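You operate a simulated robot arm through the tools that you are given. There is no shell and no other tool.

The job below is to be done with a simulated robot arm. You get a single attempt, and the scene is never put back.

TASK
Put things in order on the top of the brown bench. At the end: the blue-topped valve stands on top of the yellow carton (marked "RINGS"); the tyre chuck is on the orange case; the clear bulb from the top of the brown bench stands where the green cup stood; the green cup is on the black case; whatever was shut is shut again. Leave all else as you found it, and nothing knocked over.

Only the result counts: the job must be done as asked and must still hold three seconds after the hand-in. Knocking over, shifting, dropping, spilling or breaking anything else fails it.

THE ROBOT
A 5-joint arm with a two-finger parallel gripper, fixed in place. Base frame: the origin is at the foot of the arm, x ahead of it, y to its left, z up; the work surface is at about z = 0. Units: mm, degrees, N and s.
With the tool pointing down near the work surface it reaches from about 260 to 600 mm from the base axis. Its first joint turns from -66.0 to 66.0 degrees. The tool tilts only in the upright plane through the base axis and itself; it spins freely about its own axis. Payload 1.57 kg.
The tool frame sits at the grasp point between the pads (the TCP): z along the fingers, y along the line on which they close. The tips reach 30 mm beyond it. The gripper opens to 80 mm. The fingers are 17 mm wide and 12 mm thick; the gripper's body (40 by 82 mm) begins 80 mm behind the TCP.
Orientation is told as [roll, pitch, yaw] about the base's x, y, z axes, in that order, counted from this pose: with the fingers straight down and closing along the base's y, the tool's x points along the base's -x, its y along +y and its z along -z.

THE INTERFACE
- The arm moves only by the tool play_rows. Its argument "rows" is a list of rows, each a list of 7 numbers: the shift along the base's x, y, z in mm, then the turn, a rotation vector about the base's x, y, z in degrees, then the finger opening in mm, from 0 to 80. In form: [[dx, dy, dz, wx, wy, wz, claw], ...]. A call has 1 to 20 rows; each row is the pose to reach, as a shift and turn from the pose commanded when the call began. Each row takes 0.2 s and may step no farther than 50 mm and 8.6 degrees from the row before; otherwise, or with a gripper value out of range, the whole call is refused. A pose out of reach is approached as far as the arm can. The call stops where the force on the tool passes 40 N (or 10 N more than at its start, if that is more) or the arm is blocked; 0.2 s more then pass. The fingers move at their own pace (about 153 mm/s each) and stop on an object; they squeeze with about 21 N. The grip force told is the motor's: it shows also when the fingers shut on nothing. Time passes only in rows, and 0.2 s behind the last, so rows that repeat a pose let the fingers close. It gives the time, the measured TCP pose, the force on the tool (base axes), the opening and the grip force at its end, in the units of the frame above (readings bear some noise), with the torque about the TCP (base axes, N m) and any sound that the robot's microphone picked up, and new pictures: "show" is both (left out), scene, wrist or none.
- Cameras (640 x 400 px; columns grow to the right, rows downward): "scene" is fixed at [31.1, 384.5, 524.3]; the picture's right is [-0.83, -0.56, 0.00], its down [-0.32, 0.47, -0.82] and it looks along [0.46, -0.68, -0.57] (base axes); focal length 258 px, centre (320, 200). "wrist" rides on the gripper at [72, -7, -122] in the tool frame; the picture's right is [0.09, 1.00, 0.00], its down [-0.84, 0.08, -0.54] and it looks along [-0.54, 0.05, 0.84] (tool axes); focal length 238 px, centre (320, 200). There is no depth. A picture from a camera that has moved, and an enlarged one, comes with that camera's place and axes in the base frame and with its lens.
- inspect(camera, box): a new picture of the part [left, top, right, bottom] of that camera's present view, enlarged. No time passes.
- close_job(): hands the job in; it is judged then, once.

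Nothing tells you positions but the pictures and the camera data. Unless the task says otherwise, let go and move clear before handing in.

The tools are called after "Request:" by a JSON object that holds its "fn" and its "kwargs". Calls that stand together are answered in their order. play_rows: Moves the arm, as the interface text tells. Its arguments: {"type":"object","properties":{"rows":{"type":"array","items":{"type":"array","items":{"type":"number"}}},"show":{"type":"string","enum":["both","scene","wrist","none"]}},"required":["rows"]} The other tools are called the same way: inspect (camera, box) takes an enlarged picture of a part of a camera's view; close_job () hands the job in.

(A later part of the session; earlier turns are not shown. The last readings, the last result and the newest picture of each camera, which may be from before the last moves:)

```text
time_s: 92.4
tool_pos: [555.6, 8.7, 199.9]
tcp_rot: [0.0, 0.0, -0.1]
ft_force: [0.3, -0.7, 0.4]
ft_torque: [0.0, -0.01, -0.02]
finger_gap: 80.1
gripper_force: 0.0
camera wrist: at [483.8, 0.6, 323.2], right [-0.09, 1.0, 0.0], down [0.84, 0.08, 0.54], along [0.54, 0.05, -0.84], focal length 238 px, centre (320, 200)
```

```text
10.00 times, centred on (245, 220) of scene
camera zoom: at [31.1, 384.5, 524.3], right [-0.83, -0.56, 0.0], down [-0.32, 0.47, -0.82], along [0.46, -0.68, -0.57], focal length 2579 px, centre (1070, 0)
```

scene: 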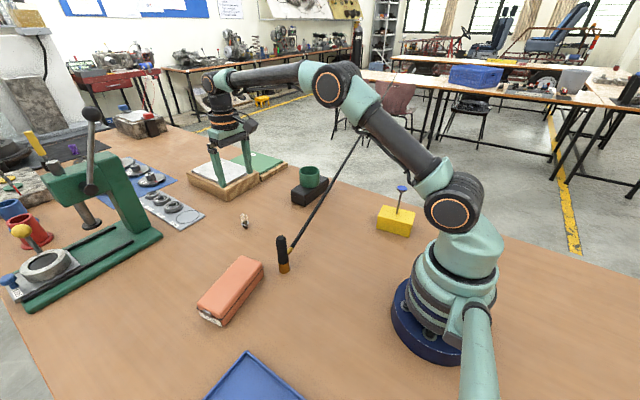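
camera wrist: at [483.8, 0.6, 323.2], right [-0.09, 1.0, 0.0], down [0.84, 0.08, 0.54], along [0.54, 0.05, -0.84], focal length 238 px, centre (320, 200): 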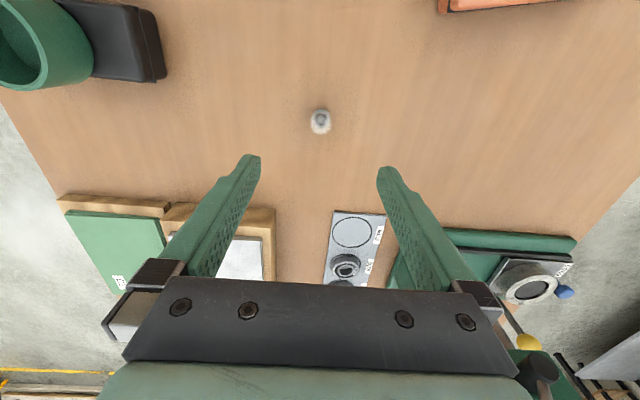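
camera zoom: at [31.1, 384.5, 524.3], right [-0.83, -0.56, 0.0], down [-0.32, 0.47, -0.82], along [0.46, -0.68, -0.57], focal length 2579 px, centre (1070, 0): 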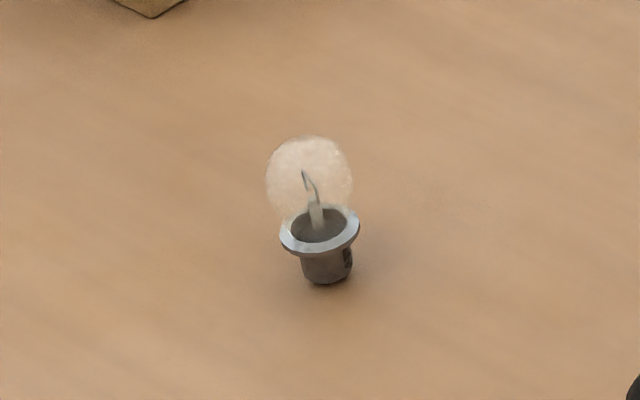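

The bulb stands at about (558, 9). Its glass, about 26 mm, is slightly wider than its collar, so flat pads will meet the glass. I'll lower over it and then close in tiny steps to keep the squeeze as small as I can.

Request:
{"fn": "play_rows", "kwargs": {"rows": [[3, 0.7, -15, 0, 0, 0, 80], [3, 0.7, -40, 0, 0, 0, 80], [3, 0.7, -70, 0, 0, 0, 80], [3, 0.7, -100, 0, 0, 0, 80], [3, 0.7, -125, 0, 0, 0, 80], [3, 0.7, -145, 0, 0, 0, 80], [3, 0.7, -157, 0, 0, 0, 80], [3, 0.7, -160, 0, 0, 0, 60], [3, 0.7, -160, 0, 0, 0, 45], [3, 0.7, -160, 0, 0, 0, 40], [3, 0.7, -160, 0, 0, 0, 40]]}}

Request:
{"fn": "inspect", "kwargs": {"camera": "wrist", "box": [250, 130, 390, 240]}}

Request:
{"fn": "inspect", "kwargs": {"camera": "scene", "box": [215, 180, 275, 240]}}

```text
time_s: 94.8
tool_pos: [558.9, 8.0, 39.8]
tcp_rot: [0.0, 0.0, -0.2]
ft_force: [-0.2, 0.1, 0.2]
ft_torque: [0.01, 0.03, -0.02]
finger_gap: 39.8
gripper_force: 0.0
camera wrist: at [486.1, 1.3, 163.4], right [-0.09, 1.0, 0.0], down [0.84, 0.08, 0.54], along [0.54, 0.05, -0.84], focal length 238 px, centre (320, 200)
```

scene: 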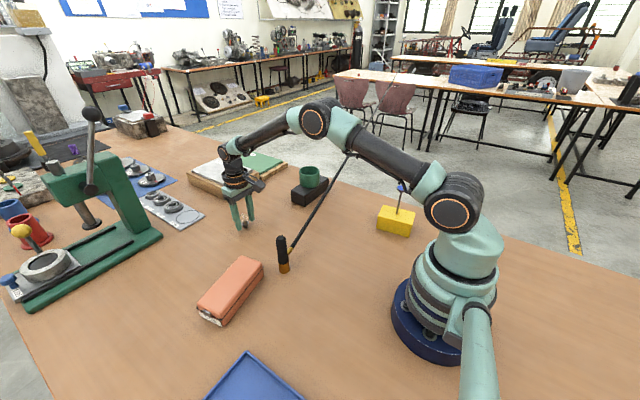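
wrist: 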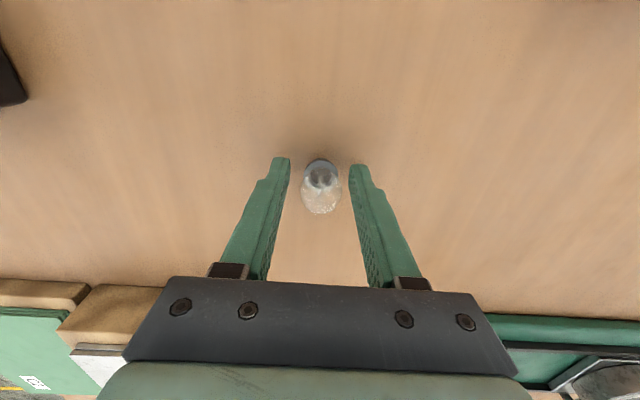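

```text
3.64 times, centred on (320, 185) of wrist
camera zoom: at [486.1, 1.3, 163.4], right [-0.09, 1.0, 0.0], down [0.84, 0.08, 0.54], along [0.54, 0.05, -0.84], focal length 867 px, centre (320, 254)
```

zoom: 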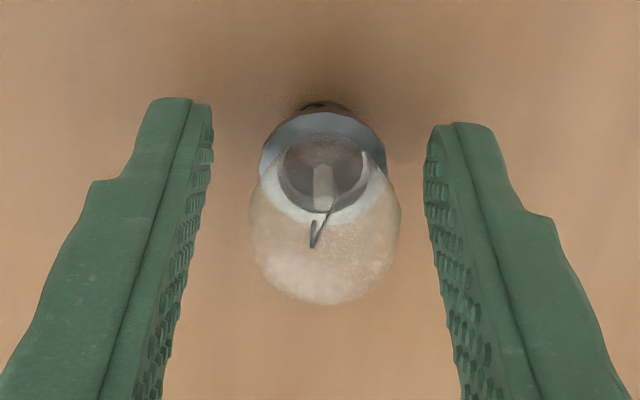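

```text
6.67 times, centred on (245, 210) of scene
camera zoom: at [31.1, 384.5, 524.3], right [-0.83, -0.56, 0.0], down [-0.32, 0.47, -0.82], along [0.46, -0.68, -0.57], focal length 1719 px, centre (820, 133)
```

zoom: 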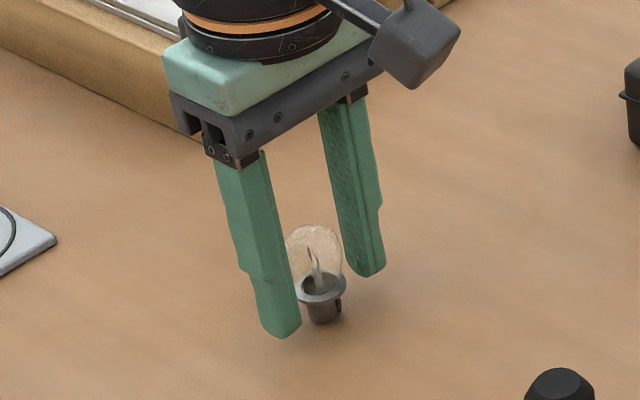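

The bulb sits about 2.5 mm further out in x, and it's centred in y. I'll shift and then close very gradually.

Request:
{"fn": "play_rows", "kwargs": {"rows": [[1.5, 0.2, 0, 0, 0, 0, 36], [2.5, 0.2, 0, 0, 0, 0, 33], [2.5, 0.2, 0, 0, 0, 0, 31], [2.5, 0.2, 0, 0, 0, 0, 29.5], [2.5, 0.2, 0, 0, 0, 0, 28.5], [2.5, 0.2, 0, 0, 0, 0, 27.5], [2.5, 0.2, 0, 0, 0, 0, 27.5]]}}

Request:
{"fn": "inspect", "kwargs": {"camera": "wrist", "box": [250, 130, 390, 240]}}

```text
time_s: 96.4
tool_pos: [560.8, 11.0, 39.6]
tcp_rot: [0.0, 0.0, -0.1]
ft_force: [-0.2, -0.2, 0.3]
ft_torque: [-0.01, 0.0, 0.0]
finger_gap: 27.6
gripper_force: 0.0
camera wrist: at [488.7, 1.7, 163.1], right [-0.09, 1.0, 0.0], down [0.84, 0.08, 0.54], along [0.54, 0.05, -0.84], focal length 238 px, centre (320, 200)
```

scene: 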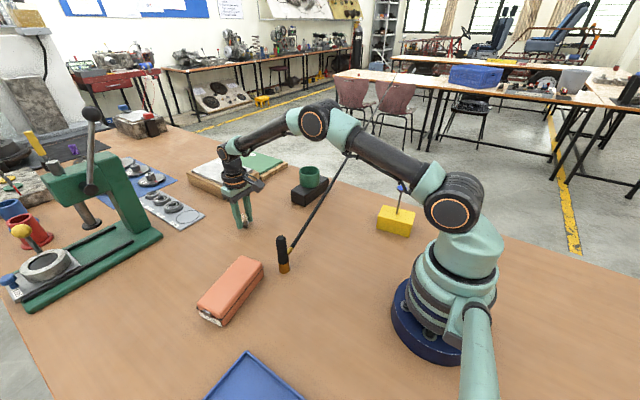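
wrist: 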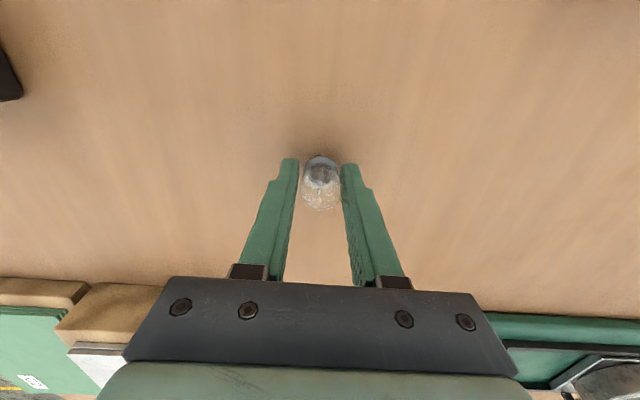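

```text
3.64 times, centred on (320, 185) of wrist
camera zoom: at [488.7, 1.7, 163.1], right [-0.09, 1.0, 0.0], down [0.84, 0.08, 0.54], along [0.54, 0.05, -0.84], focal length 867 px, centre (320, 254)
```

zoom: 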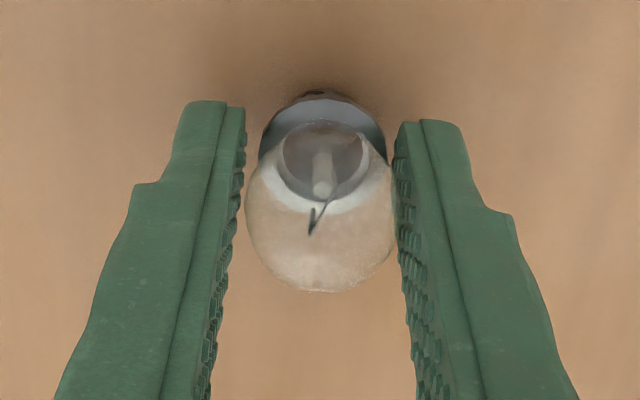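

Request:
{"fn": "play_rows", "kwargs": {"rows": [[0, -0.1, 0, 0, 0, 0, 27], [0, -0.1, 0, 0, 0, 0, 26.5], [0, -0.1, 0, 0, 0, 0, 26]], "show": "none"}}

```text
time_s: 97.2
tool_pos: [560.8, 9.5, 40.0]
tcp_rot: [0.0, 0.0, -0.1]
ft_force: [0.2, -0.2, 0.1]
ft_torque: [-0.01, 0.02, -0.03]
finger_gap: 26.2
gripper_force: 0.2
```

Request:
{"fn": "play_rows", "kwargs": {"rows": [[0, 0, 0, 0, 0, 0, 25.7], [0, 0, 0, 0, 0, 0, 25.4], [0, 0, 0, 0, 0, 0, 25.4]], "show": "none"}}

```text
time_s: 98.0
tool_pos: [560.2, 10.0, 41.6]
tcp_rot: [0.0, -0.1, -0.1]
ft_force: [0.3, -0.2, 0.5]
ft_torque: [-0.01, 0.03, -0.03]
finger_gap: 26.3
gripper_force: 0.1
```

Request:
{"fn": "play_rows", "kwargs": {"rows": [[0, 0, 0, 0, 0, 0, 25.1], [0, 0, 0, 0, 0, 0, 24.8], [0, 0, 0, 0, 0, 0, 24.8]], "show": "none"}}

Request:
{"fn": "inspect", "kwargs": {"camera": "wrist", "box": [250, 130, 390, 240]}}

```text
time_s: 98.8
tool_pos: [560.4, 9.7, 40.2]
tcp_rot: [0.0, 0.1, -0.1]
ft_force: [0.7, 0.2, -0.2]
ft_torque: [0.02, -0.01, 0.0]
finger_gap: 25.8
gripper_force: 0.8
```

```text
3.64 times, centred on (320, 185) of wrist
camera zoom: at [488.5, 1.6, 163.1], right [-0.09, 1.0, 0.0], down [0.84, 0.08, 0.54], along [0.54, 0.05, -0.84], focal length 867 px, centre (320, 254)
```

zoom: 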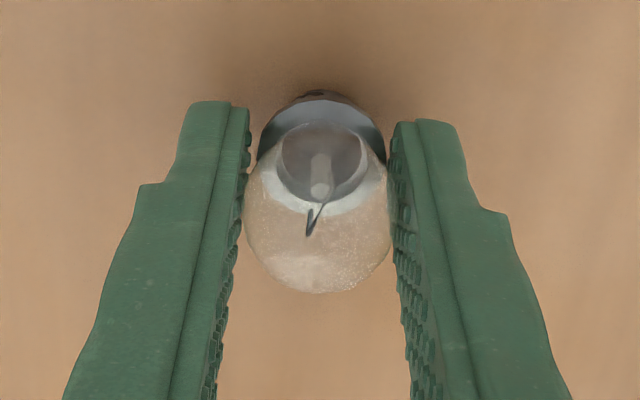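

The squeeze builds gradually, at 0.8 N so far, so I can control it. I'll tighten a bit more for a secure but gentle hold.

Request:
{"fn": "play_rows", "kwargs": {"rows": [[0, 0, 0, 0, 0, 0, 24.6], [0, 0, 0, 0, 0, 0, 24.4], [0, 0, 0, 0, 0, 0, 24.4]], "show": "none"}}

```text
time_s: 99.6
tool_pos: [561.0, 9.7, 39.6]
tcp_rot: [0.0, -0.1, -0.1]
ft_force: [0.4, 0.5, -0.4]
ft_torque: [-0.01, 0.04, 0.06]
finger_gap: 25.5
gripper_force: 7.3
```

The hold is about 7 N, which should do for this light bulb. I'll lift it slowly and check that it doesn't slip.

Request:
{"fn": "play_rows", "kwargs": {"rows": [[0, 0, 0, 0, 0, 0, 24.3], [0, 0, 1, 0, 0, 0, 24.3], [0, 0, 3, 0, 0, 0, 24.3], [0, 0, 6, 0, 0, 0, 24.3], [0, 0, 10, 0, 0, 0, 24.3], [0, 0, 15, 0, 0, 0, 24.3], [0, 0, 15, 0, 0, 0, 24.3]]}}

Request:
{"fn": "inspect", "kwargs": {"camera": "wrist", "box": [250, 130, 390, 240]}}

Request:
{"fn": "inspect", "kwargs": {"camera": "scene", "box": [215, 180, 275, 240]}}

```text
time_s: 101.2
tool_pos: [560.6, 9.2, 55.5]
tcp_rot: [0.0, 0.0, -0.1]
ft_force: [-0.4, 0.8, -0.2]
ft_torque: [-0.02, 0.02, -0.02]
finger_gap: 25.5
gripper_force: 0.9
camera wrist: at [488.5, 1.9, 178.4], right [-0.09, 1.0, 0.0], down [0.84, 0.08, 0.54], along [0.54, 0.05, -0.84], focal length 238 px, centre (320, 200)
```

scene: 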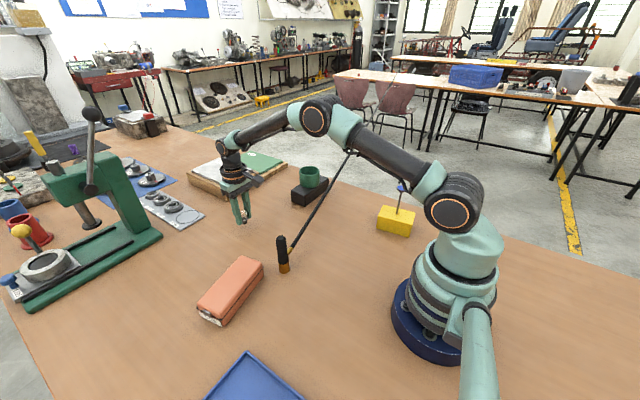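
wrist: 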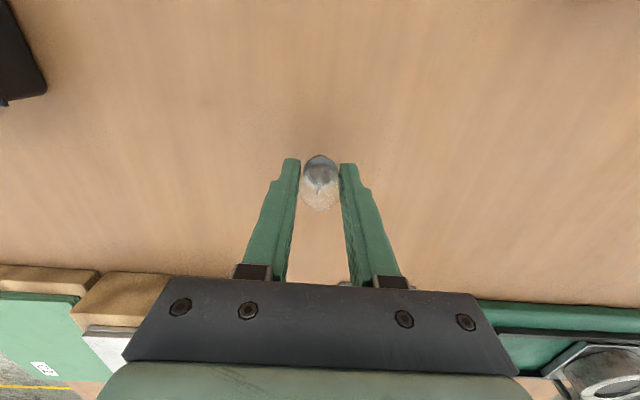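

```text
3.64 times, centred on (320, 185) of wrist
camera zoom: at [488.5, 1.9, 178.4], right [-0.09, 1.0, 0.0], down [0.84, 0.08, 0.54], along [0.54, 0.05, -0.84], focal length 867 px, centre (320, 254)
```

zoom: 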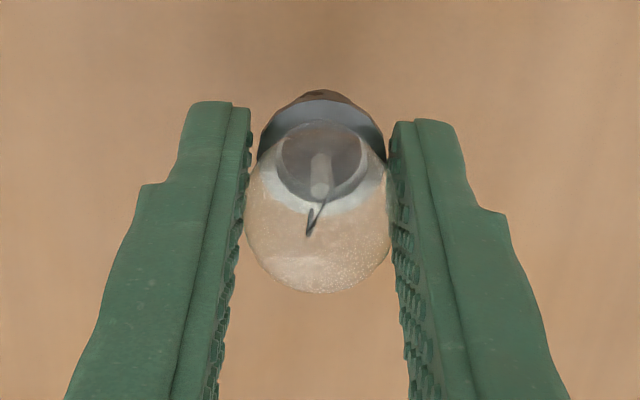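

```text
6.67 times, centred on (245, 210) of scene
camera zoom: at [31.1, 384.5, 524.3], right [-0.83, -0.56, 0.0], down [-0.32, 0.47, -0.82], along [0.46, -0.68, -0.57], focal length 1719 px, centre (820, 133)
```

zoom: 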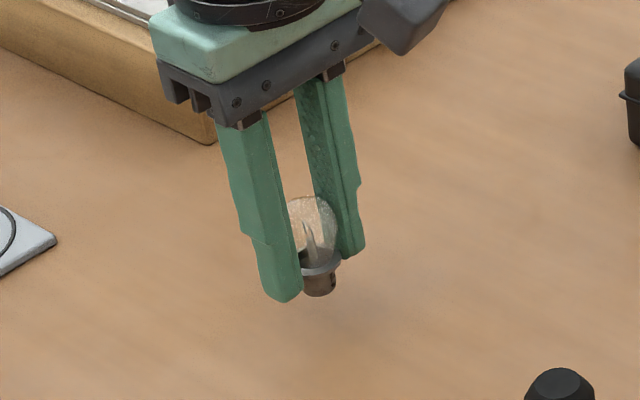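

The bulb lifted cleanly, but the grip reads only 0.9 N. I'll tighten slightly before travelling.

Request:
{"fn": "play_rows", "kwargs": {"rows": [[0, 0, 0, 0, 0, 0, 24.1], [0, 0, 0, 0, 0, 0, 23.9], [0, 0, 0, 0, 0, 0, 23.9], [0, 0, 0, 0, 0, 0, 23.9]], "show": "none"}}

```text
time_s: 102.2
tool_pos: [561.8, 10.6, 55.8]
tcp_rot: [0.0, 0.0, -0.2]
ft_force: [-0.6, 0.7, -0.3]
ft_torque: [-0.02, 0.0, 0.01]
finger_gap: 24.9
gripper_force: 21.2
```

Request:
{"fn": "inspect", "kwargs": {"camera": "wrist", "box": [250, 130, 390, 240]}}

Request:
{"fn": "inspect", "kwargs": {"camera": "scene", "box": [225, 190, 265, 230]}}

```text
3.64 times, centred on (320, 185) of wrist
camera zoom: at [488.5, 1.9, 178.3], right [-0.09, 1.0, 0.0], down [0.84, 0.08, 0.54], along [0.54, 0.05, -0.84], focal length 867 px, centre (320, 254)
```

zoom: 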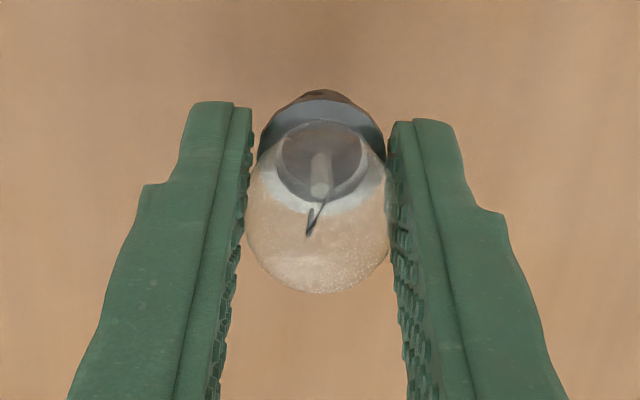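

```text
10.00 times, centred on (245, 210) of scene
camera zoom: at [31.1, 384.5, 524.3], right [-0.83, -0.56, 0.0], down [-0.32, 0.47, -0.82], along [0.46, -0.68, -0.57], focal length 2579 px, centre (1070, 100)
```

zoom: 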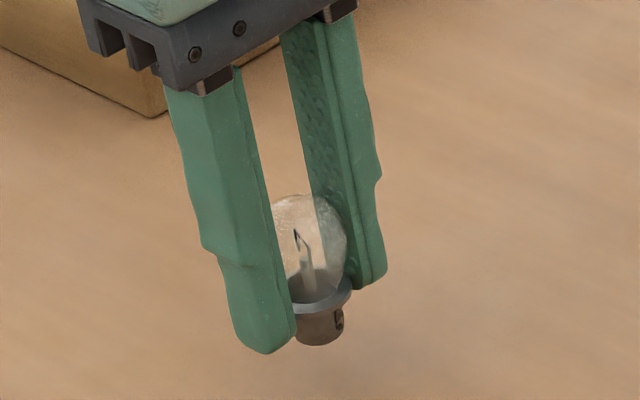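

The bulb is intact and hangs upright. I'll lift it well above the hose and carry it to where the cup stood.

Request:
{"fn": "play_rows", "kwargs": {"rows": [[0, 0, 4, 0, 0, 0, 23.9], [0, 0, 12, 0, 0, 0, 23.9], [0, 0, 24, 0, 0, 0, 23.9], [0, 0, 40, 0, 0, 0, 23.9], [0, 0, 58, 0, 0, 0, 23.9], [0, 0, 76, 0, 0, 0, 23.9], [0, 0, 94, 0, 0, 0, 23.9], [0, 0, 112, 0, 0, 0, 23.9], [0, 0, 130, 0, 0, 0, 23.9], [0, 0, 146, 0, 0, 0, 23.9], [0, 0, 158, 0, 0, 0, 23.9], [0, 0, 164, 0, 0, 0, 23.9], [0, 0, 165, 0, 0, 0, 23.9], [0, 0, 165, 0, 0, 0, 23.9]]}}

Request:
{"fn": "play_rows", "kwargs": {"rows": [[-4, -3, 0, 0, 0, 0, 23.9], [-12, -11, 0, 0, 0, 0, 23.9], [-24, -21, 0, 0, 0, 0, 23.9], [-38, -34, 0, 0, 0, 0, 23.9], [-53, -47, 0, 0, 0, 0, 23.9], [-68, -60, 0, 0, 0, 0, 23.9], [-83, -74, 0, 0, 0, 0, 23.9], [-98, -87, 0, 0, 0, 0, 23.9], [-113, -100, 0, 0, 0, 0, 23.9], [-128, -114, 0, 0, 0, 0, 23.9], [-143, -127, 0, 0, 0, 0, 23.9], [-158, -140, 0, 0, 0, 0, 23.9], [-173, -154, 0, 0, 0, 0, 23.9], [-188, -167, 0, 0, 0, 0, 23.9], [-202, -180, 0, 0, 0, 0, 23.9], [-213, -190, 0, 0, 0, 0, 23.9], [-221, -197, 0, 0, 0, 0, 23.9], [-225, -200, 0, 0, 0, 0, 23.9], [-225, -200, 0, 0, 0, 0, 23.9]]}}

Request:
{"fn": "inspect", "kwargs": {"camera": "wrist", "box": [240, 100, 400, 240]}}

Request:
{"fn": "inspect", "kwargs": {"camera": "scene", "box": [290, 80, 430, 250]}}

```text
time_s: 105.2
tool_pos: [561.0, 9.5, 220.6]
tcp_rot: [0.0, 0.0, -0.1]
ft_force: [-0.1, 0.7, -0.6]
ft_torque: [0.02, 0.0, -0.02]
finger_gap: 25.1
gripper_force: 8.0
camera wrist: at [488.7, 1.7, 343.2], right [-0.09, 1.0, 0.0], down [0.84, 0.08, 0.54], along [0.54, 0.05, -0.84], focal length 238 px, centre (320, 200)
```

scene: 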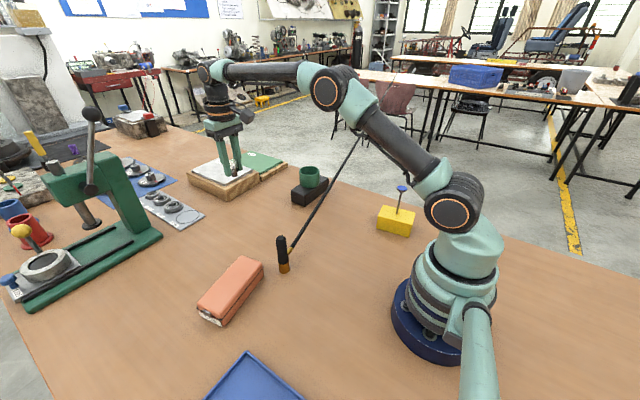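
wrist: 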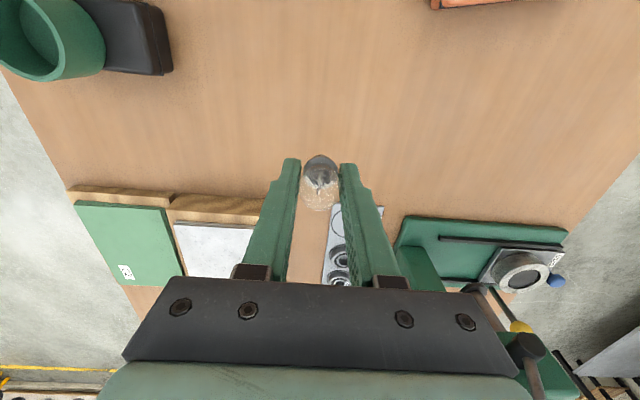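

```text
time_s: 109.2
tool_pos: [335.9, -191.5, 219.8]
tcp_rot: [0.1, 0.0, -0.1]
ft_force: [0.2, 0.0, 0.7]
ft_torque: [0.02, 0.01, 0.01]
finger_gap: 25.4
gripper_force: 7.3
camera wrist: at [263.6, -199.1, 343.3], right [-0.09, 1.0, 0.0], down [0.84, 0.08, 0.54], along [0.54, 0.05, -0.84], focal length 238 px, centre (320, 200)
```

scene: 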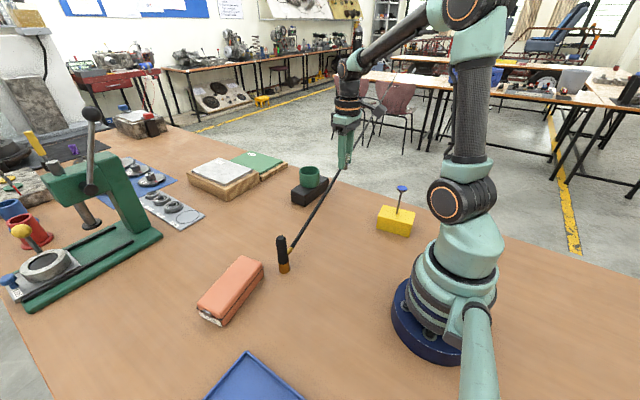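
wrist: 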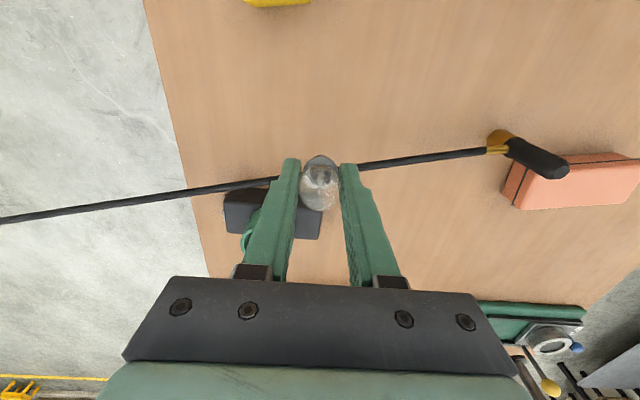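

```text
2.86 times, centred on (320, 170) of wrist
camera zoom: at [263.6, -199.1, 343.3], right [-0.09, 1.0, 0.0], down [0.84, 0.08, 0.54], along [0.54, 0.05, -0.84], focal length 681 px, centre (320, 286)
```

zoom: 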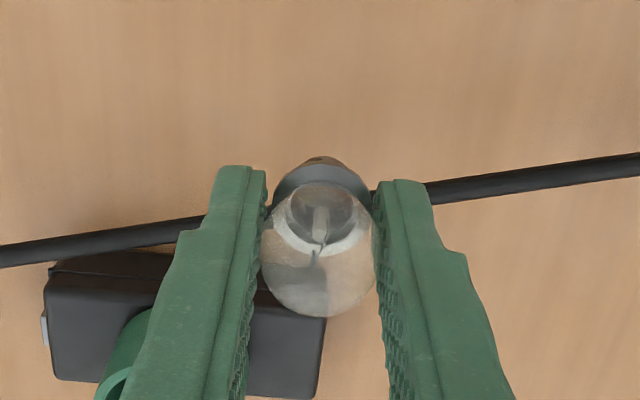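

```text
2.35 times, centred on (360, 165) of scene
camera zoom: at [31.1, 384.5, 524.3], right [-0.83, -0.56, 0.0], down [-0.32, 0.47, -0.82], along [0.46, -0.68, -0.57], focal length 607 px, centre (226, 282)
```

zoom: 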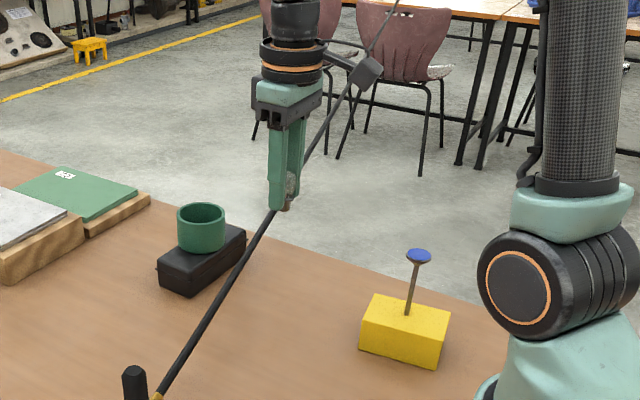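

The bulb is over the old cup spot. I'll lower it to just above the bench.

Request:
{"fn": "play_rows", "kwargs": {"rows": [[0, 0, -4, 0, 0, 0, 23.9], [0, 0, -14, 0, 0, 0, 23.9], [0, 0, -28, 0, 0, 0, 23.9], [0, 0, -44, 0, 0, 0, 23.9], [0, 0, -62, 0, 0, 0, 23.9], [0, 0, -80, 0, 0, 0, 23.9], [0, 0, -98, 0, 0, 0, 23.9], [0, 0, -116, 0, 0, 0, 23.9], [0, 0, -132, 0, 0, 0, 23.9], [0, 0, -146, 0, 0, 0, 23.9], [0, 0, -158, 0, 0, 0, 23.9], [0, 0, -167, 0, 0, 0, 23.9], [0, 0, -173, 0, 0, 0, 23.9], [0, 0, -175, 0, 0, 0, 23.9], [0, 0, -175, 0, 0, 0, 23.9]]}}

Request:
{"fn": "inspect", "kwargs": {"camera": "scene", "box": [315, 180, 375, 240]}}

Request:
{"fn": "inspect", "kwargs": {"camera": "wrist", "box": [250, 120, 390, 230]}}

```text
time_s: 112.4
tool_pos: [335.5, -191.0, 46.3]
tcp_rot: [0.1, 0.0, -0.1]
ft_force: [0.3, -0.2, -0.2]
ft_torque: [0.01, 0.02, -0.01]
finger_gap: 25.1
gripper_force: 7.2
camera wrist: at [263.4, -198.8, 168.7], right [-0.09, 1.0, 0.0], down [0.84, 0.08, 0.54], along [0.54, 0.05, -0.84], focal length 238 px, centre (320, 200)
```

scene: 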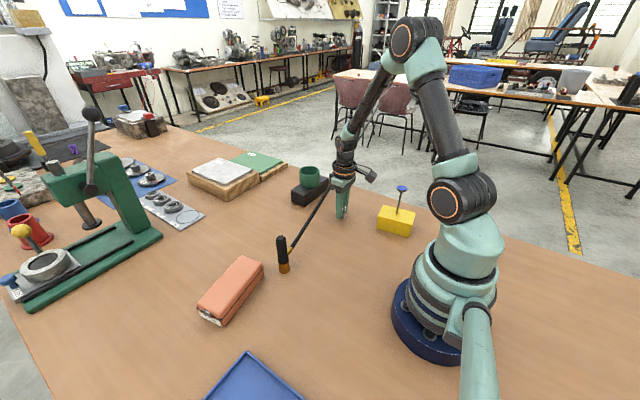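
wrist: 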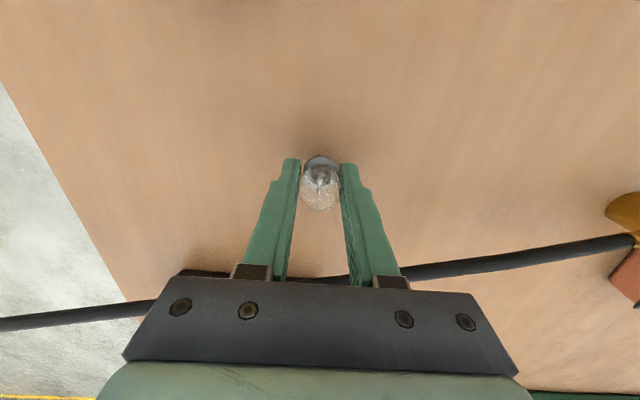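

```text
6.67 times, centred on (345, 210) of scene
camera zoom: at [31.1, 384.5, 524.3], right [-0.83, -0.56, 0.0], down [-0.32, 0.47, -0.82], along [0.46, -0.68, -0.57], focal length 1719 px, centre (153, 133)
```

zoom: 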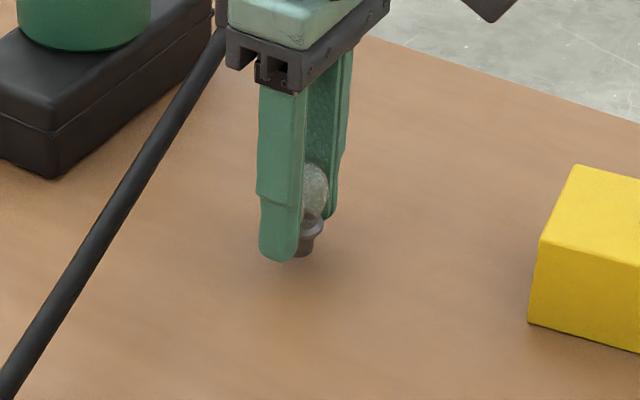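

```text
3.64 times, centred on (320, 175) of wrist
camera zoom: at [263.4, -198.8, 168.7], right [-0.09, 1.0, 0.0], down [0.84, 0.08, 0.54], along [0.54, 0.05, -0.84], focal length 867 px, centre (320, 291)
```

zoom: 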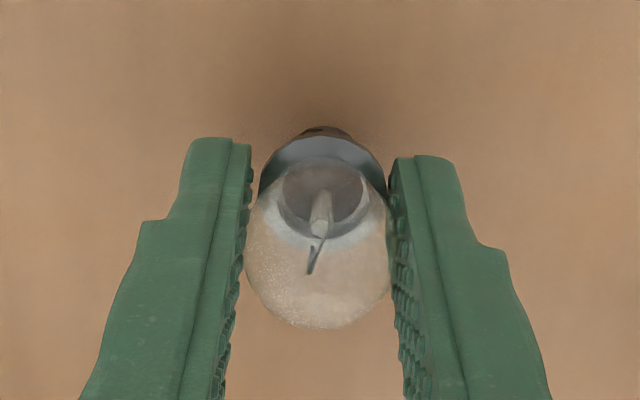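

Request:
{"fn": "play_rows", "kwargs": {"rows": [[0, 0, -1, 0, 0, 0, 23.9], [0, 0, -2, 0, 0, 0, 23.9], [0, 0, -3, 0, 0, 0, 23.9], [0, 0, -4, 0, 0, 0, 23.9], [0, 0, -4, 0, 0, 0, 23.9]], "show": "none"}}

```text
time_s: 113.6
tool_pos: [334.6, -191.4, 41.8]
tcp_rot: [-0.1, 0.0, -0.1]
ft_force: [-0.4, -0.2, 0.6]
ft_torque: [-0.01, -0.01, -0.01]
finger_gap: 25.0
gripper_force: 7.8
```

Request:
{"fn": "play_rows", "kwargs": {"rows": [[0, 0, -0.3, 0, 0, 0, 23.9], [0, 0, -0.6, 0, 0, 0, 23.9], [0, 0, -0.6, 0, 0, 0, 23.9]], "show": "none"}}

Request:
{"fn": "inspect", "kwargs": {"camera": "scene", "box": [330, 195, 360, 225]}}

```text
time_s: 114.4
tool_pos: [337.0, -189.6, 39.5]
tcp_rot: [0.0, 0.0, -0.1]
ft_force: [-0.2, -0.7, 0.2]
ft_torque: [-0.01, 0.01, 0.0]
finger_gap: 25.2
gripper_force: 7.8
```

```text
13.33 times, centred on (345, 210) of scene
camera zoom: at [31.1, 384.5, 524.3], right [-0.83, -0.56, 0.0], down [-0.32, 0.47, -0.82], along [0.46, -0.68, -0.57], focal length 3438 px, centre (-13, 67)
```

zoom: 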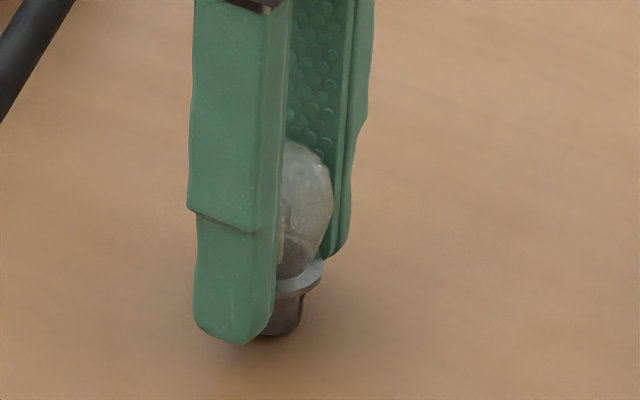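

Request:
{"fn": "play_rows", "kwargs": {"rows": [[0, 0, -0.2, 0, 0, 0, 23.9], [0, 0, -0.4, 0, 0, 0, 23.9], [0, 0, -0.4, 0, 0, 0, 23.9]], "show": "none"}}

```text
time_s: 115.2
tool_pos: [335.3, -190.7, 40.2]
tcp_rot: [0.0, 0.0, -0.1]
ft_force: [0.4, 0.1, 0.4]
ft_torque: [0.04, 0.04, 0.02]
finger_gap: 25.2
gripper_force: 7.7
```

Request:
{"fn": "play_rows", "kwargs": {"rows": [[0, 0, -0.2, 0, 0, 0, 23.9], [0, 0, -0.4, 0, 0, 0, 23.9], [0, 0, -0.4, 0, 0, 0, 23.9]], "show": "none"}}

```text
time_s: 116.0
tool_pos: [337.0, -190.8, 39.9]
tcp_rot: [0.1, 0.1, -0.1]
ft_force: [0.5, 0.3, 0.8]
ft_torque: [0.03, 0.01, -0.02]
finger_gap: 25.4
gripper_force: 7.7
```

Request:
{"fn": "play_rows", "kwargs": {"rows": [[0, 0, -0.2, 0, 0, 0, 23.9], [0, 0, -0.4, 0, 0, 0, 23.9], [0, 0, -0.4, 0, 0, 0, 23.9]], "show": "none"}}

```text
time_s: 116.8
tool_pos: [336.4, -190.7, 39.7]
tcp_rot: [0.0, 0.0, 0.0]
ft_force: [0.1, -0.2, 0.4]
ft_torque: [-0.01, 0.0, 0.0]
finger_gap: 25.3
gripper_force: 7.5
```

Request:
{"fn": "inspect", "kwargs": {"camera": "scene", "box": [330, 195, 360, 225]}}

Request:
{"fn": "inspect", "kwargs": {"camera": "wrist", "box": [250, 120, 390, 230]}}

```text
13.33 times, centred on (345, 210) of scene
camera zoom: at [31.1, 384.5, 524.3], right [-0.83, -0.56, 0.0], down [-0.32, 0.47, -0.82], along [0.46, -0.68, -0.57], focal length 3438 px, centre (-13, 67)
```

zoom: 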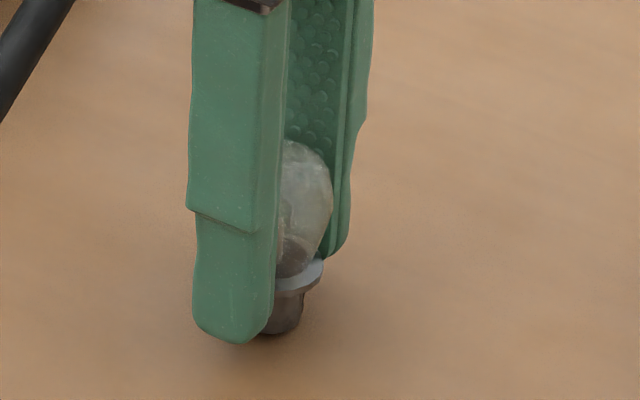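

```text
3.64 times, centred on (320, 175) of wrist
camera zoom: at [264.2, -198.5, 162.8], right [-0.09, 1.0, 0.0], down [0.84, 0.08, 0.54], along [0.54, 0.05, -0.84], focal length 867 px, centre (320, 291)
```

zoom: 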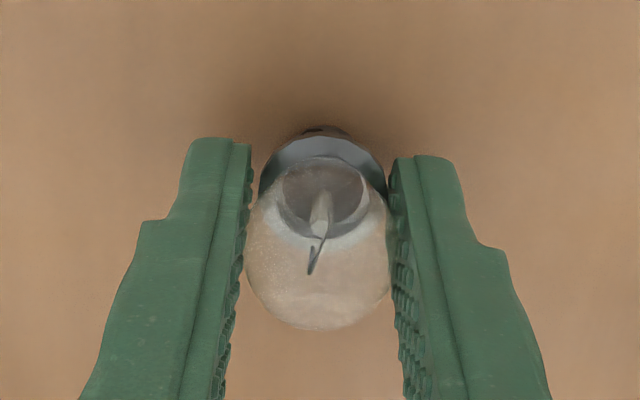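

Request:
{"fn": "play_rows", "kwargs": {"rows": [[0, 0, -0.3, 0, 0, 0, 23.9], [0, 0, -0.5, 0, 0, 0, 23.9], [0, 0, -0.5, 0, 0, 0, 23.9]], "show": "none"}}

Request:
{"fn": "inspect", "kwargs": {"camera": "scene", "box": [330, 195, 360, 225]}}

```text
time_s: 117.6
tool_pos: [336.5, -191.7, 38.2]
tcp_rot: [0.0, -0.1, -0.1]
ft_force: [0.7, 0.3, -0.1]
ft_torque: [0.02, -0.03, 0.01]
finger_gap: 25.2
gripper_force: 7.5
```

```text
13.33 times, centred on (345, 210) of scene
camera zoom: at [31.1, 384.5, 524.3], right [-0.83, -0.56, 0.0], down [-0.32, 0.47, -0.82], along [0.46, -0.68, -0.57], focal length 3438 px, centre (-13, 67)
```

zoom: 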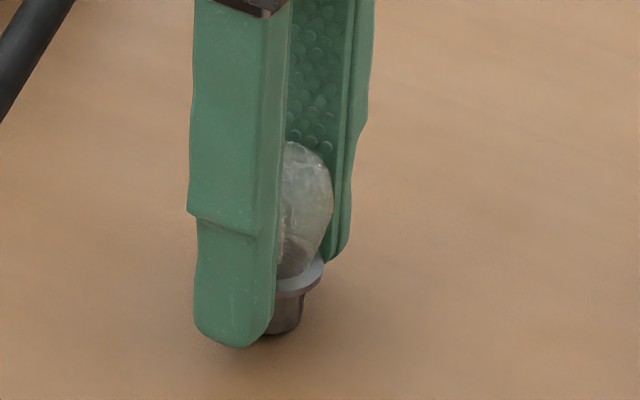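

Request:
{"fn": "play_rows", "kwargs": {"rows": [[0, 0, -0.3, 0, 0, 0, 23.9], [0, 0, -0.5, 0, 0, 0, 23.9], [0, 0, -0.5, 0, 0, 0, 23.9]], "show": "none"}}

Request:
{"fn": "inspect", "kwargs": {"camera": "scene", "box": [330, 195, 360, 225]}}

Request:
{"fn": "inspect", "kwargs": {"camera": "wrist", "box": [250, 120, 390, 230]}}

```text
time_s: 118.4
tool_pos: [334.9, -190.6, 38.1]
tcp_rot: [0.0, 0.0, -0.2]
ft_force: [-0.2, 0.3, 0.7]
ft_torque: [0.03, 0.01, 0.05]
finger_gap: 25.4
gripper_force: 7.6
```

```text
13.33 times, centred on (345, 210) of scene
camera zoom: at [31.1, 384.5, 524.3], right [-0.83, -0.56, 0.0], down [-0.32, 0.47, -0.82], along [0.46, -0.68, -0.57], focal length 3438 px, centre (-13, 67)
```

zoom: 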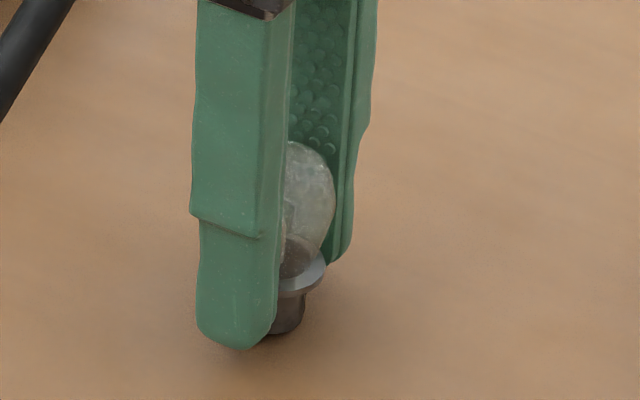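

```text
3.64 times, centred on (320, 175) of wrist
camera zoom: at [263.3, -198.6, 161.3], right [-0.09, 1.0, 0.0], down [0.84, 0.08, 0.54], along [0.54, 0.05, -0.84], focal length 867 px, centre (320, 291)
```

zoom: 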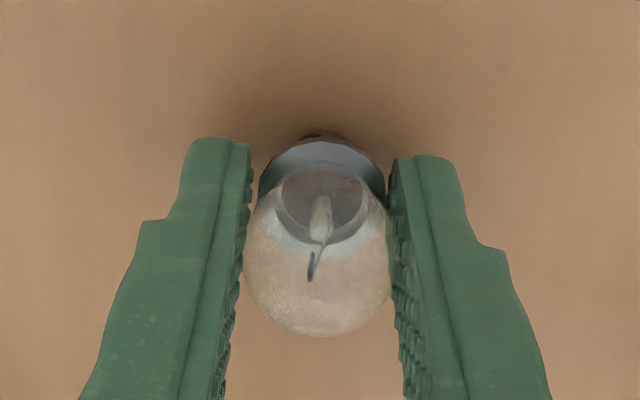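

The bulb is standing on the bench now, since it slides in the pads as I lower. I'll open gently.

Request:
{"fn": "play_rows", "kwargs": {"rows": [[0, 0, 0, 0, 0, 0, 24.6], [0, 0, 0, 0, 0, 0, 25.4], [0, 0, 0, 0, 0, 0, 26.4], [0, 0, 0, 0, 0, 0, 28], [0, 0, 0, 0, 0, 0, 31], [0, 0, 0, 0, 0, 0, 36], [0, 0, 0, 0, 0, 0, 44], [0, 0, 0, 0, 0, 0, 54], [0, 0, 0, 0, 0, 0, 54]]}}

Request:
{"fn": "inspect", "kwargs": {"camera": "scene", "box": [320, 185, 370, 235]}}

Request:
{"fn": "inspect", "kwargs": {"camera": "wrist", "box": [250, 120, 390, 230]}}

```text
time_s: 120.4
tool_pos: [335.3, -192.0, 38.8]
tcp_rot: [0.0, 0.0, -0.1]
ft_force: [-0.1, 0.5, -0.1]
ft_torque: [0.02, -0.04, -0.01]
finger_gap: 54.0
gripper_force: 0.2
camera wrist: at [263.4, -198.6, 161.4], right [-0.09, 1.0, 0.0], down [0.84, 0.08, 0.54], along [0.54, 0.05, -0.84], focal length 238 px, centre (320, 200)
```

scene: 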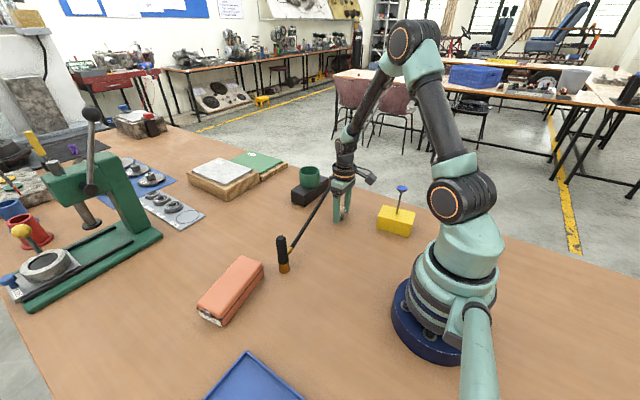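
wrist: 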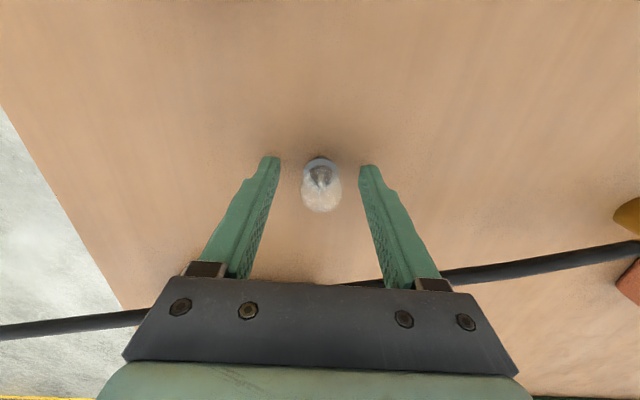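

```text
8.00 times, centred on (345, 210) of scene
camera zoom: at [31.1, 384.5, 524.3], right [-0.83, -0.56, 0.0], down [-0.32, 0.47, -0.82], along [0.46, -0.68, -0.57], focal length 2063 px, centre (120, 120)
```

zoom: 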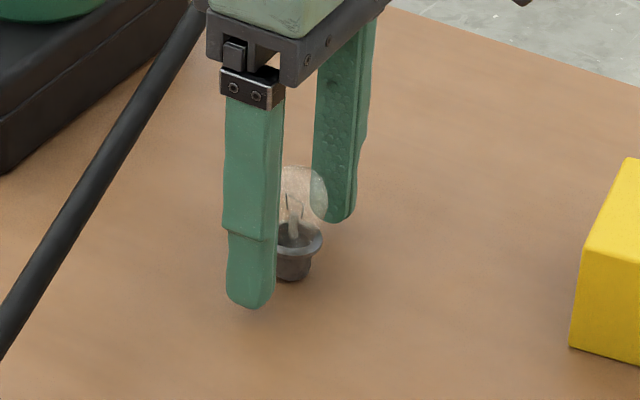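

```text
3.64 times, centred on (320, 175) of wrist
camera zoom: at [263.4, -198.6, 161.4], right [-0.09, 1.0, 0.0], down [0.84, 0.08, 0.54], along [0.54, 0.05, -0.84], focal length 867 px, centre (320, 291)
```

zoom: 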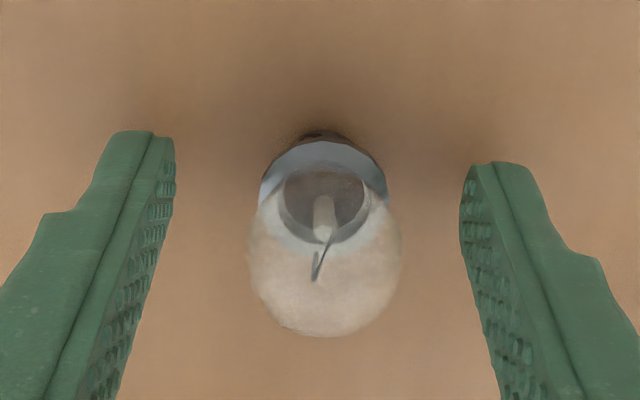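

The bulb stands upright where the cup was. I'm rising clear of it.

Request:
{"fn": "play_rows", "kwargs": {"rows": [[0, 0, 0, 0, 0, 0, 66], [0, 0, 2, 0, 0, 0, 80], [0, 0, 8, 0, 0, 0, 80], [0, 0, 20, 0, 0, 0, 80], [0, 0, 38, 0, 0, 0, 80], [0, 0, 60, 0, 0, 0, 80], [0, 0, 90, 0, 0, 0, 80], [0, 0, 125, 0, 0, 0, 80], [0, 0, 165, 0, 0, 0, 80], [0, 0, 200, 0, 0, 0, 80], [0, 0, 215, 0, 0, 0, 80], [0, 0, 215, 0, 0, 0, 80]]}}

Request:
{"fn": "inspect", "kwargs": {"camera": "wrist", "box": [260, 70, 380, 170]}}

Request:
{"fn": "inspect", "kwargs": {"camera": "scene", "box": [270, 150, 430, 250]}}

```text
time_s: 123.0
tool_pos: [336.1, -192.5, 252.3]
tcp_rot: [0.0, -0.1, -0.1]
ft_force: [-0.8, -1.4, 0.2]
ft_torque: [0.01, 0.02, -0.02]
finger_gap: 79.9
gripper_force: 0.1
camera wrist: at [264.3, -199.2, 375.6], right [-0.09, 1.0, 0.0], down [0.84, 0.08, 0.54], along [0.54, 0.05, -0.84], focal length 238 px, centre (320, 200)
```

scene: 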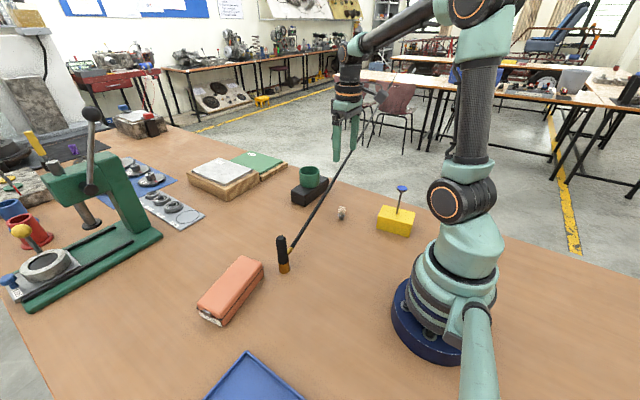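
wrist: 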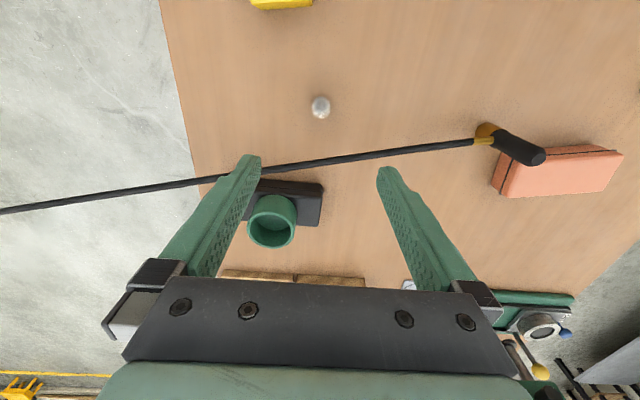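

```text
4.00 times, centred on (320, 120) of wrist
camera zoom: at [264.3, -199.2, 375.6], right [-0.09, 1.0, 0.0], down [0.84, 0.08, 0.54], along [0.54, 0.05, -0.84], focal length 953 px, centre (320, 520)
```

zoom: 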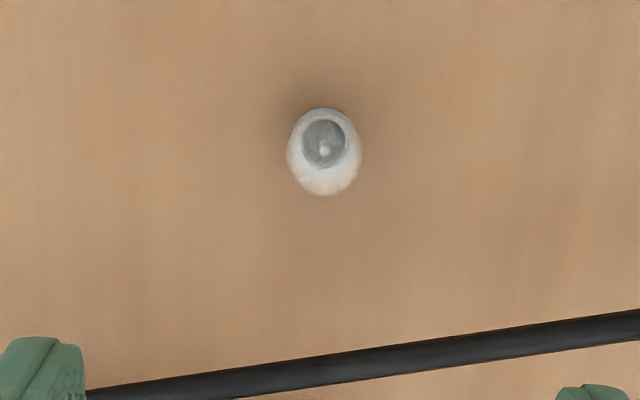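

```text
4.00 times, centred on (350, 200) of scene
camera zoom: at [31.1, 384.5, 524.3], right [-0.83, -0.56, 0.0], down [-0.32, 0.47, -0.82], along [0.46, -0.68, -0.57], focal length 1032 px, centre (200, 200)
```

zoom: 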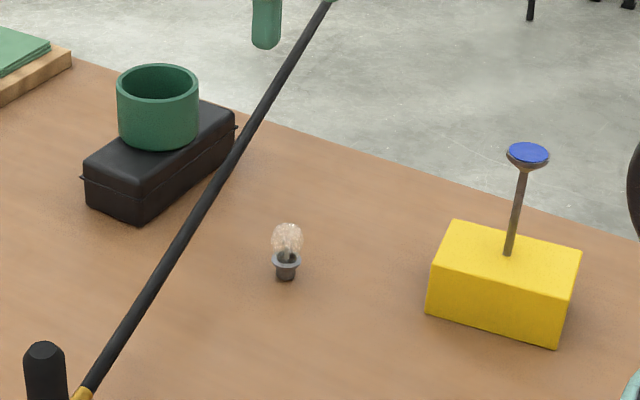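

The bulb, cup and valve are all standing correctly. Now I'll go back to the chuck for its final move onto the orange case.

Request:
{"fn": "play_rows", "kwargs": {"rows": [[1, 15, 10, 0, 0, -8, 80], [2, 40, 20, 0, 0, -16, 80], [4, 65, 20, 0, 0, -24, 80], [6, 90, 20, 0, 0, -32, 80], [8, 115, 20, 0, 0, -40, 80], [10, 140, 20, 0, 0, -48, 80], [12, 165, 20, 0, 0, -56, 80], [14, 190, 20, 0, 0, -64, 80], [16, 215, 15, 0, 0, -72, 80], [17, 238, 5, 0, 0, -80, 80], [17.8, 255, -15, 0, 0, -88, 80], [17.8, 260.6, -35, 0, 0, -90, 80], [17.8, 260.6, -35, 0, 0, -90, 80]]}}

Request:
{"fn": "inspect", "kwargs": {"camera": "wrist", "box": [240, 90, 400, 190]}}

```text
time_s: 125.8
tool_pos: [353.0, 68.5, 217.1]
tcp_rot: [0.0, 0.1, -90.1]
ft_force: [0.0, -0.6, -0.1]
ft_torque: [-0.02, -0.01, 0.04]
finger_gap: 80.0
gripper_force: 0.1
camera wrist: at [345.3, 139.5, 341.0], right [1.0, 0.09, 0.0], down [0.08, -0.84, 0.54], along [0.05, -0.54, -0.84], focal length 238 px, centre (320, 200)
```

scene: 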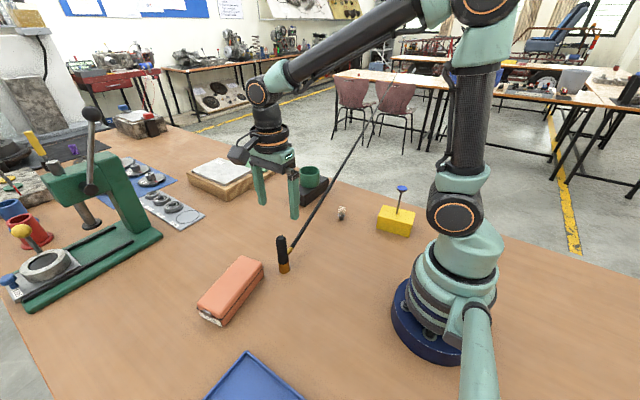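
wrist: 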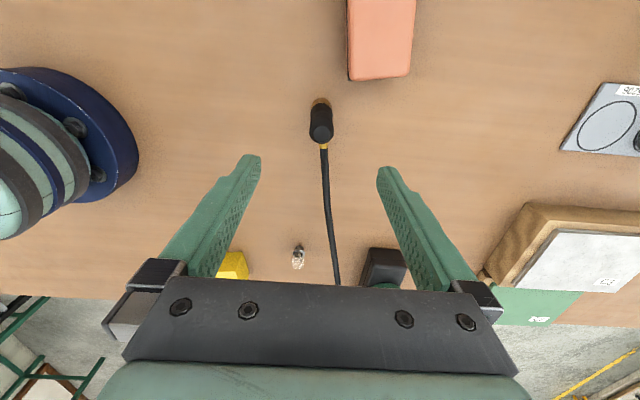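

```text
4.00 times, centred on (320, 140) of wrist
camera zoom: at [345.3, 139.5, 341.0], right [1.0, 0.09, 0.0], down [0.08, -0.84, 0.54], along [0.05, -0.54, -0.84], focal length 953 px, centre (320, 440)
```

zoom: 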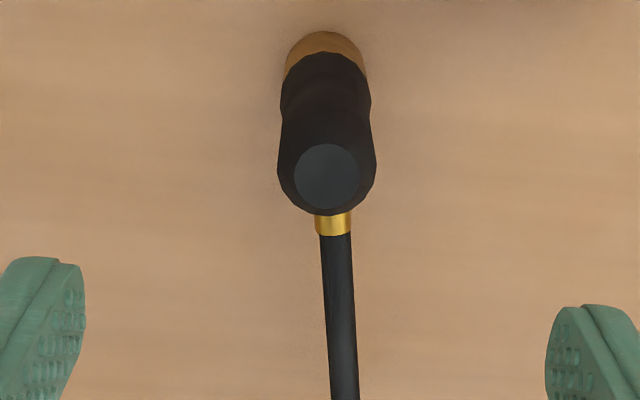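

The chuck is directly below, 1 mm off in x. I'm lowering and gripping it.

Request:
{"fn": "play_rows", "kwargs": {"rows": [[1, 0, -15, 0, 0, 0, 80], [1, 0, -40, 0, 0, 0, 80], [1, 0, -65, 0, 0, 0, 80], [1, 0, -90, 0, 0, 0, 80], [1, 0, -110, 0, 0, 0, 80], [1, 0, -128, 0, 0, 0, 80], [1, 0, -138, 0, 0, 0, 80], [1, 0, -140, 0, 0, 0, 60], [1, 0, -140, 0, 0, 0, 42], [1, 0, -140, 0, 0, 0, 34], [1, 0, -140, 0, 0, 0, 30], [1, 0, -140, 0, 0, 0, 27], [1, 0, -140, 0, 0, 0, 24], [1, 0, -140, 0, 0, 0, 20], [1, 0, -140, 0, 0, 0, 18], [1, 0, -140, 0, 0, 0, 18]]}}

Request:
{"fn": "inspect", "kwargs": {"camera": "scene", "box": [240, 190, 340, 290]}}

```text
time_s: 129.2
tool_pos: [354.2, 70.7, 79.3]
tcp_rot: [0.0, 0.1, -90.0]
ft_force: [-0.3, 0.0, -0.5]
ft_torque: [0.02, 0.02, 0.0]
finger_gap: 26.1
gripper_force: 20.9
camera wrist: at [347.8, 141.2, 202.8], right [1.0, 0.09, 0.0], down [0.08, -0.84, 0.54], along [0.05, -0.54, -0.84], focal length 238 px, centre (320, 200)
```

scene: 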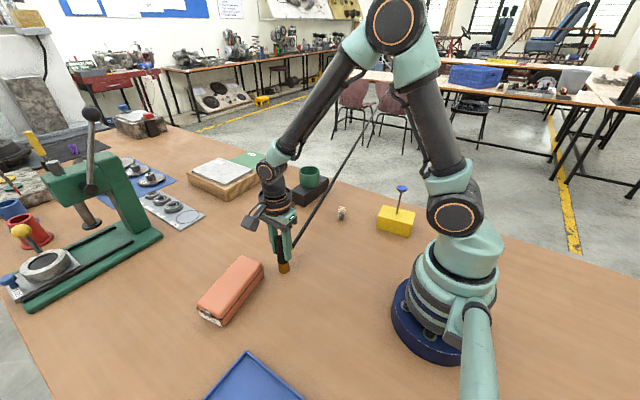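
wrist: 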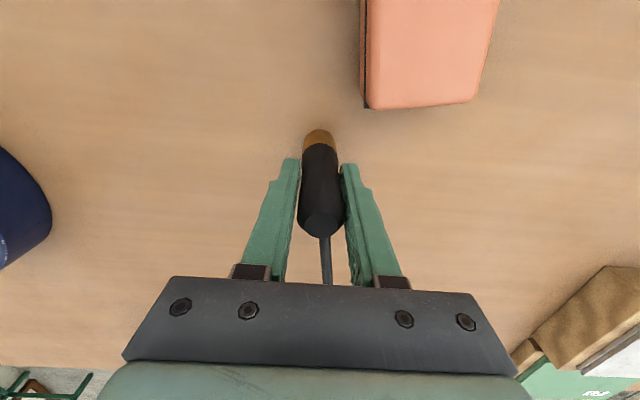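

```text
4.00 times, centred on (290, 240) of scene
camera zoom: at [31.1, 384.5, 524.3], right [-0.83, -0.56, 0.0], down [-0.32, 0.47, -0.82], along [0.46, -0.68, -0.57], focal length 1032 px, centre (440, 40)
```

zoom: 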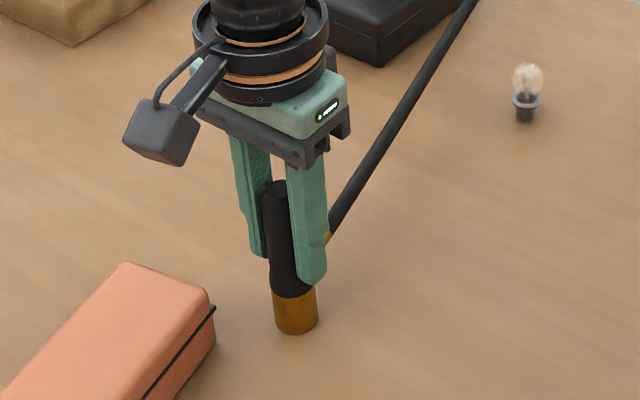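

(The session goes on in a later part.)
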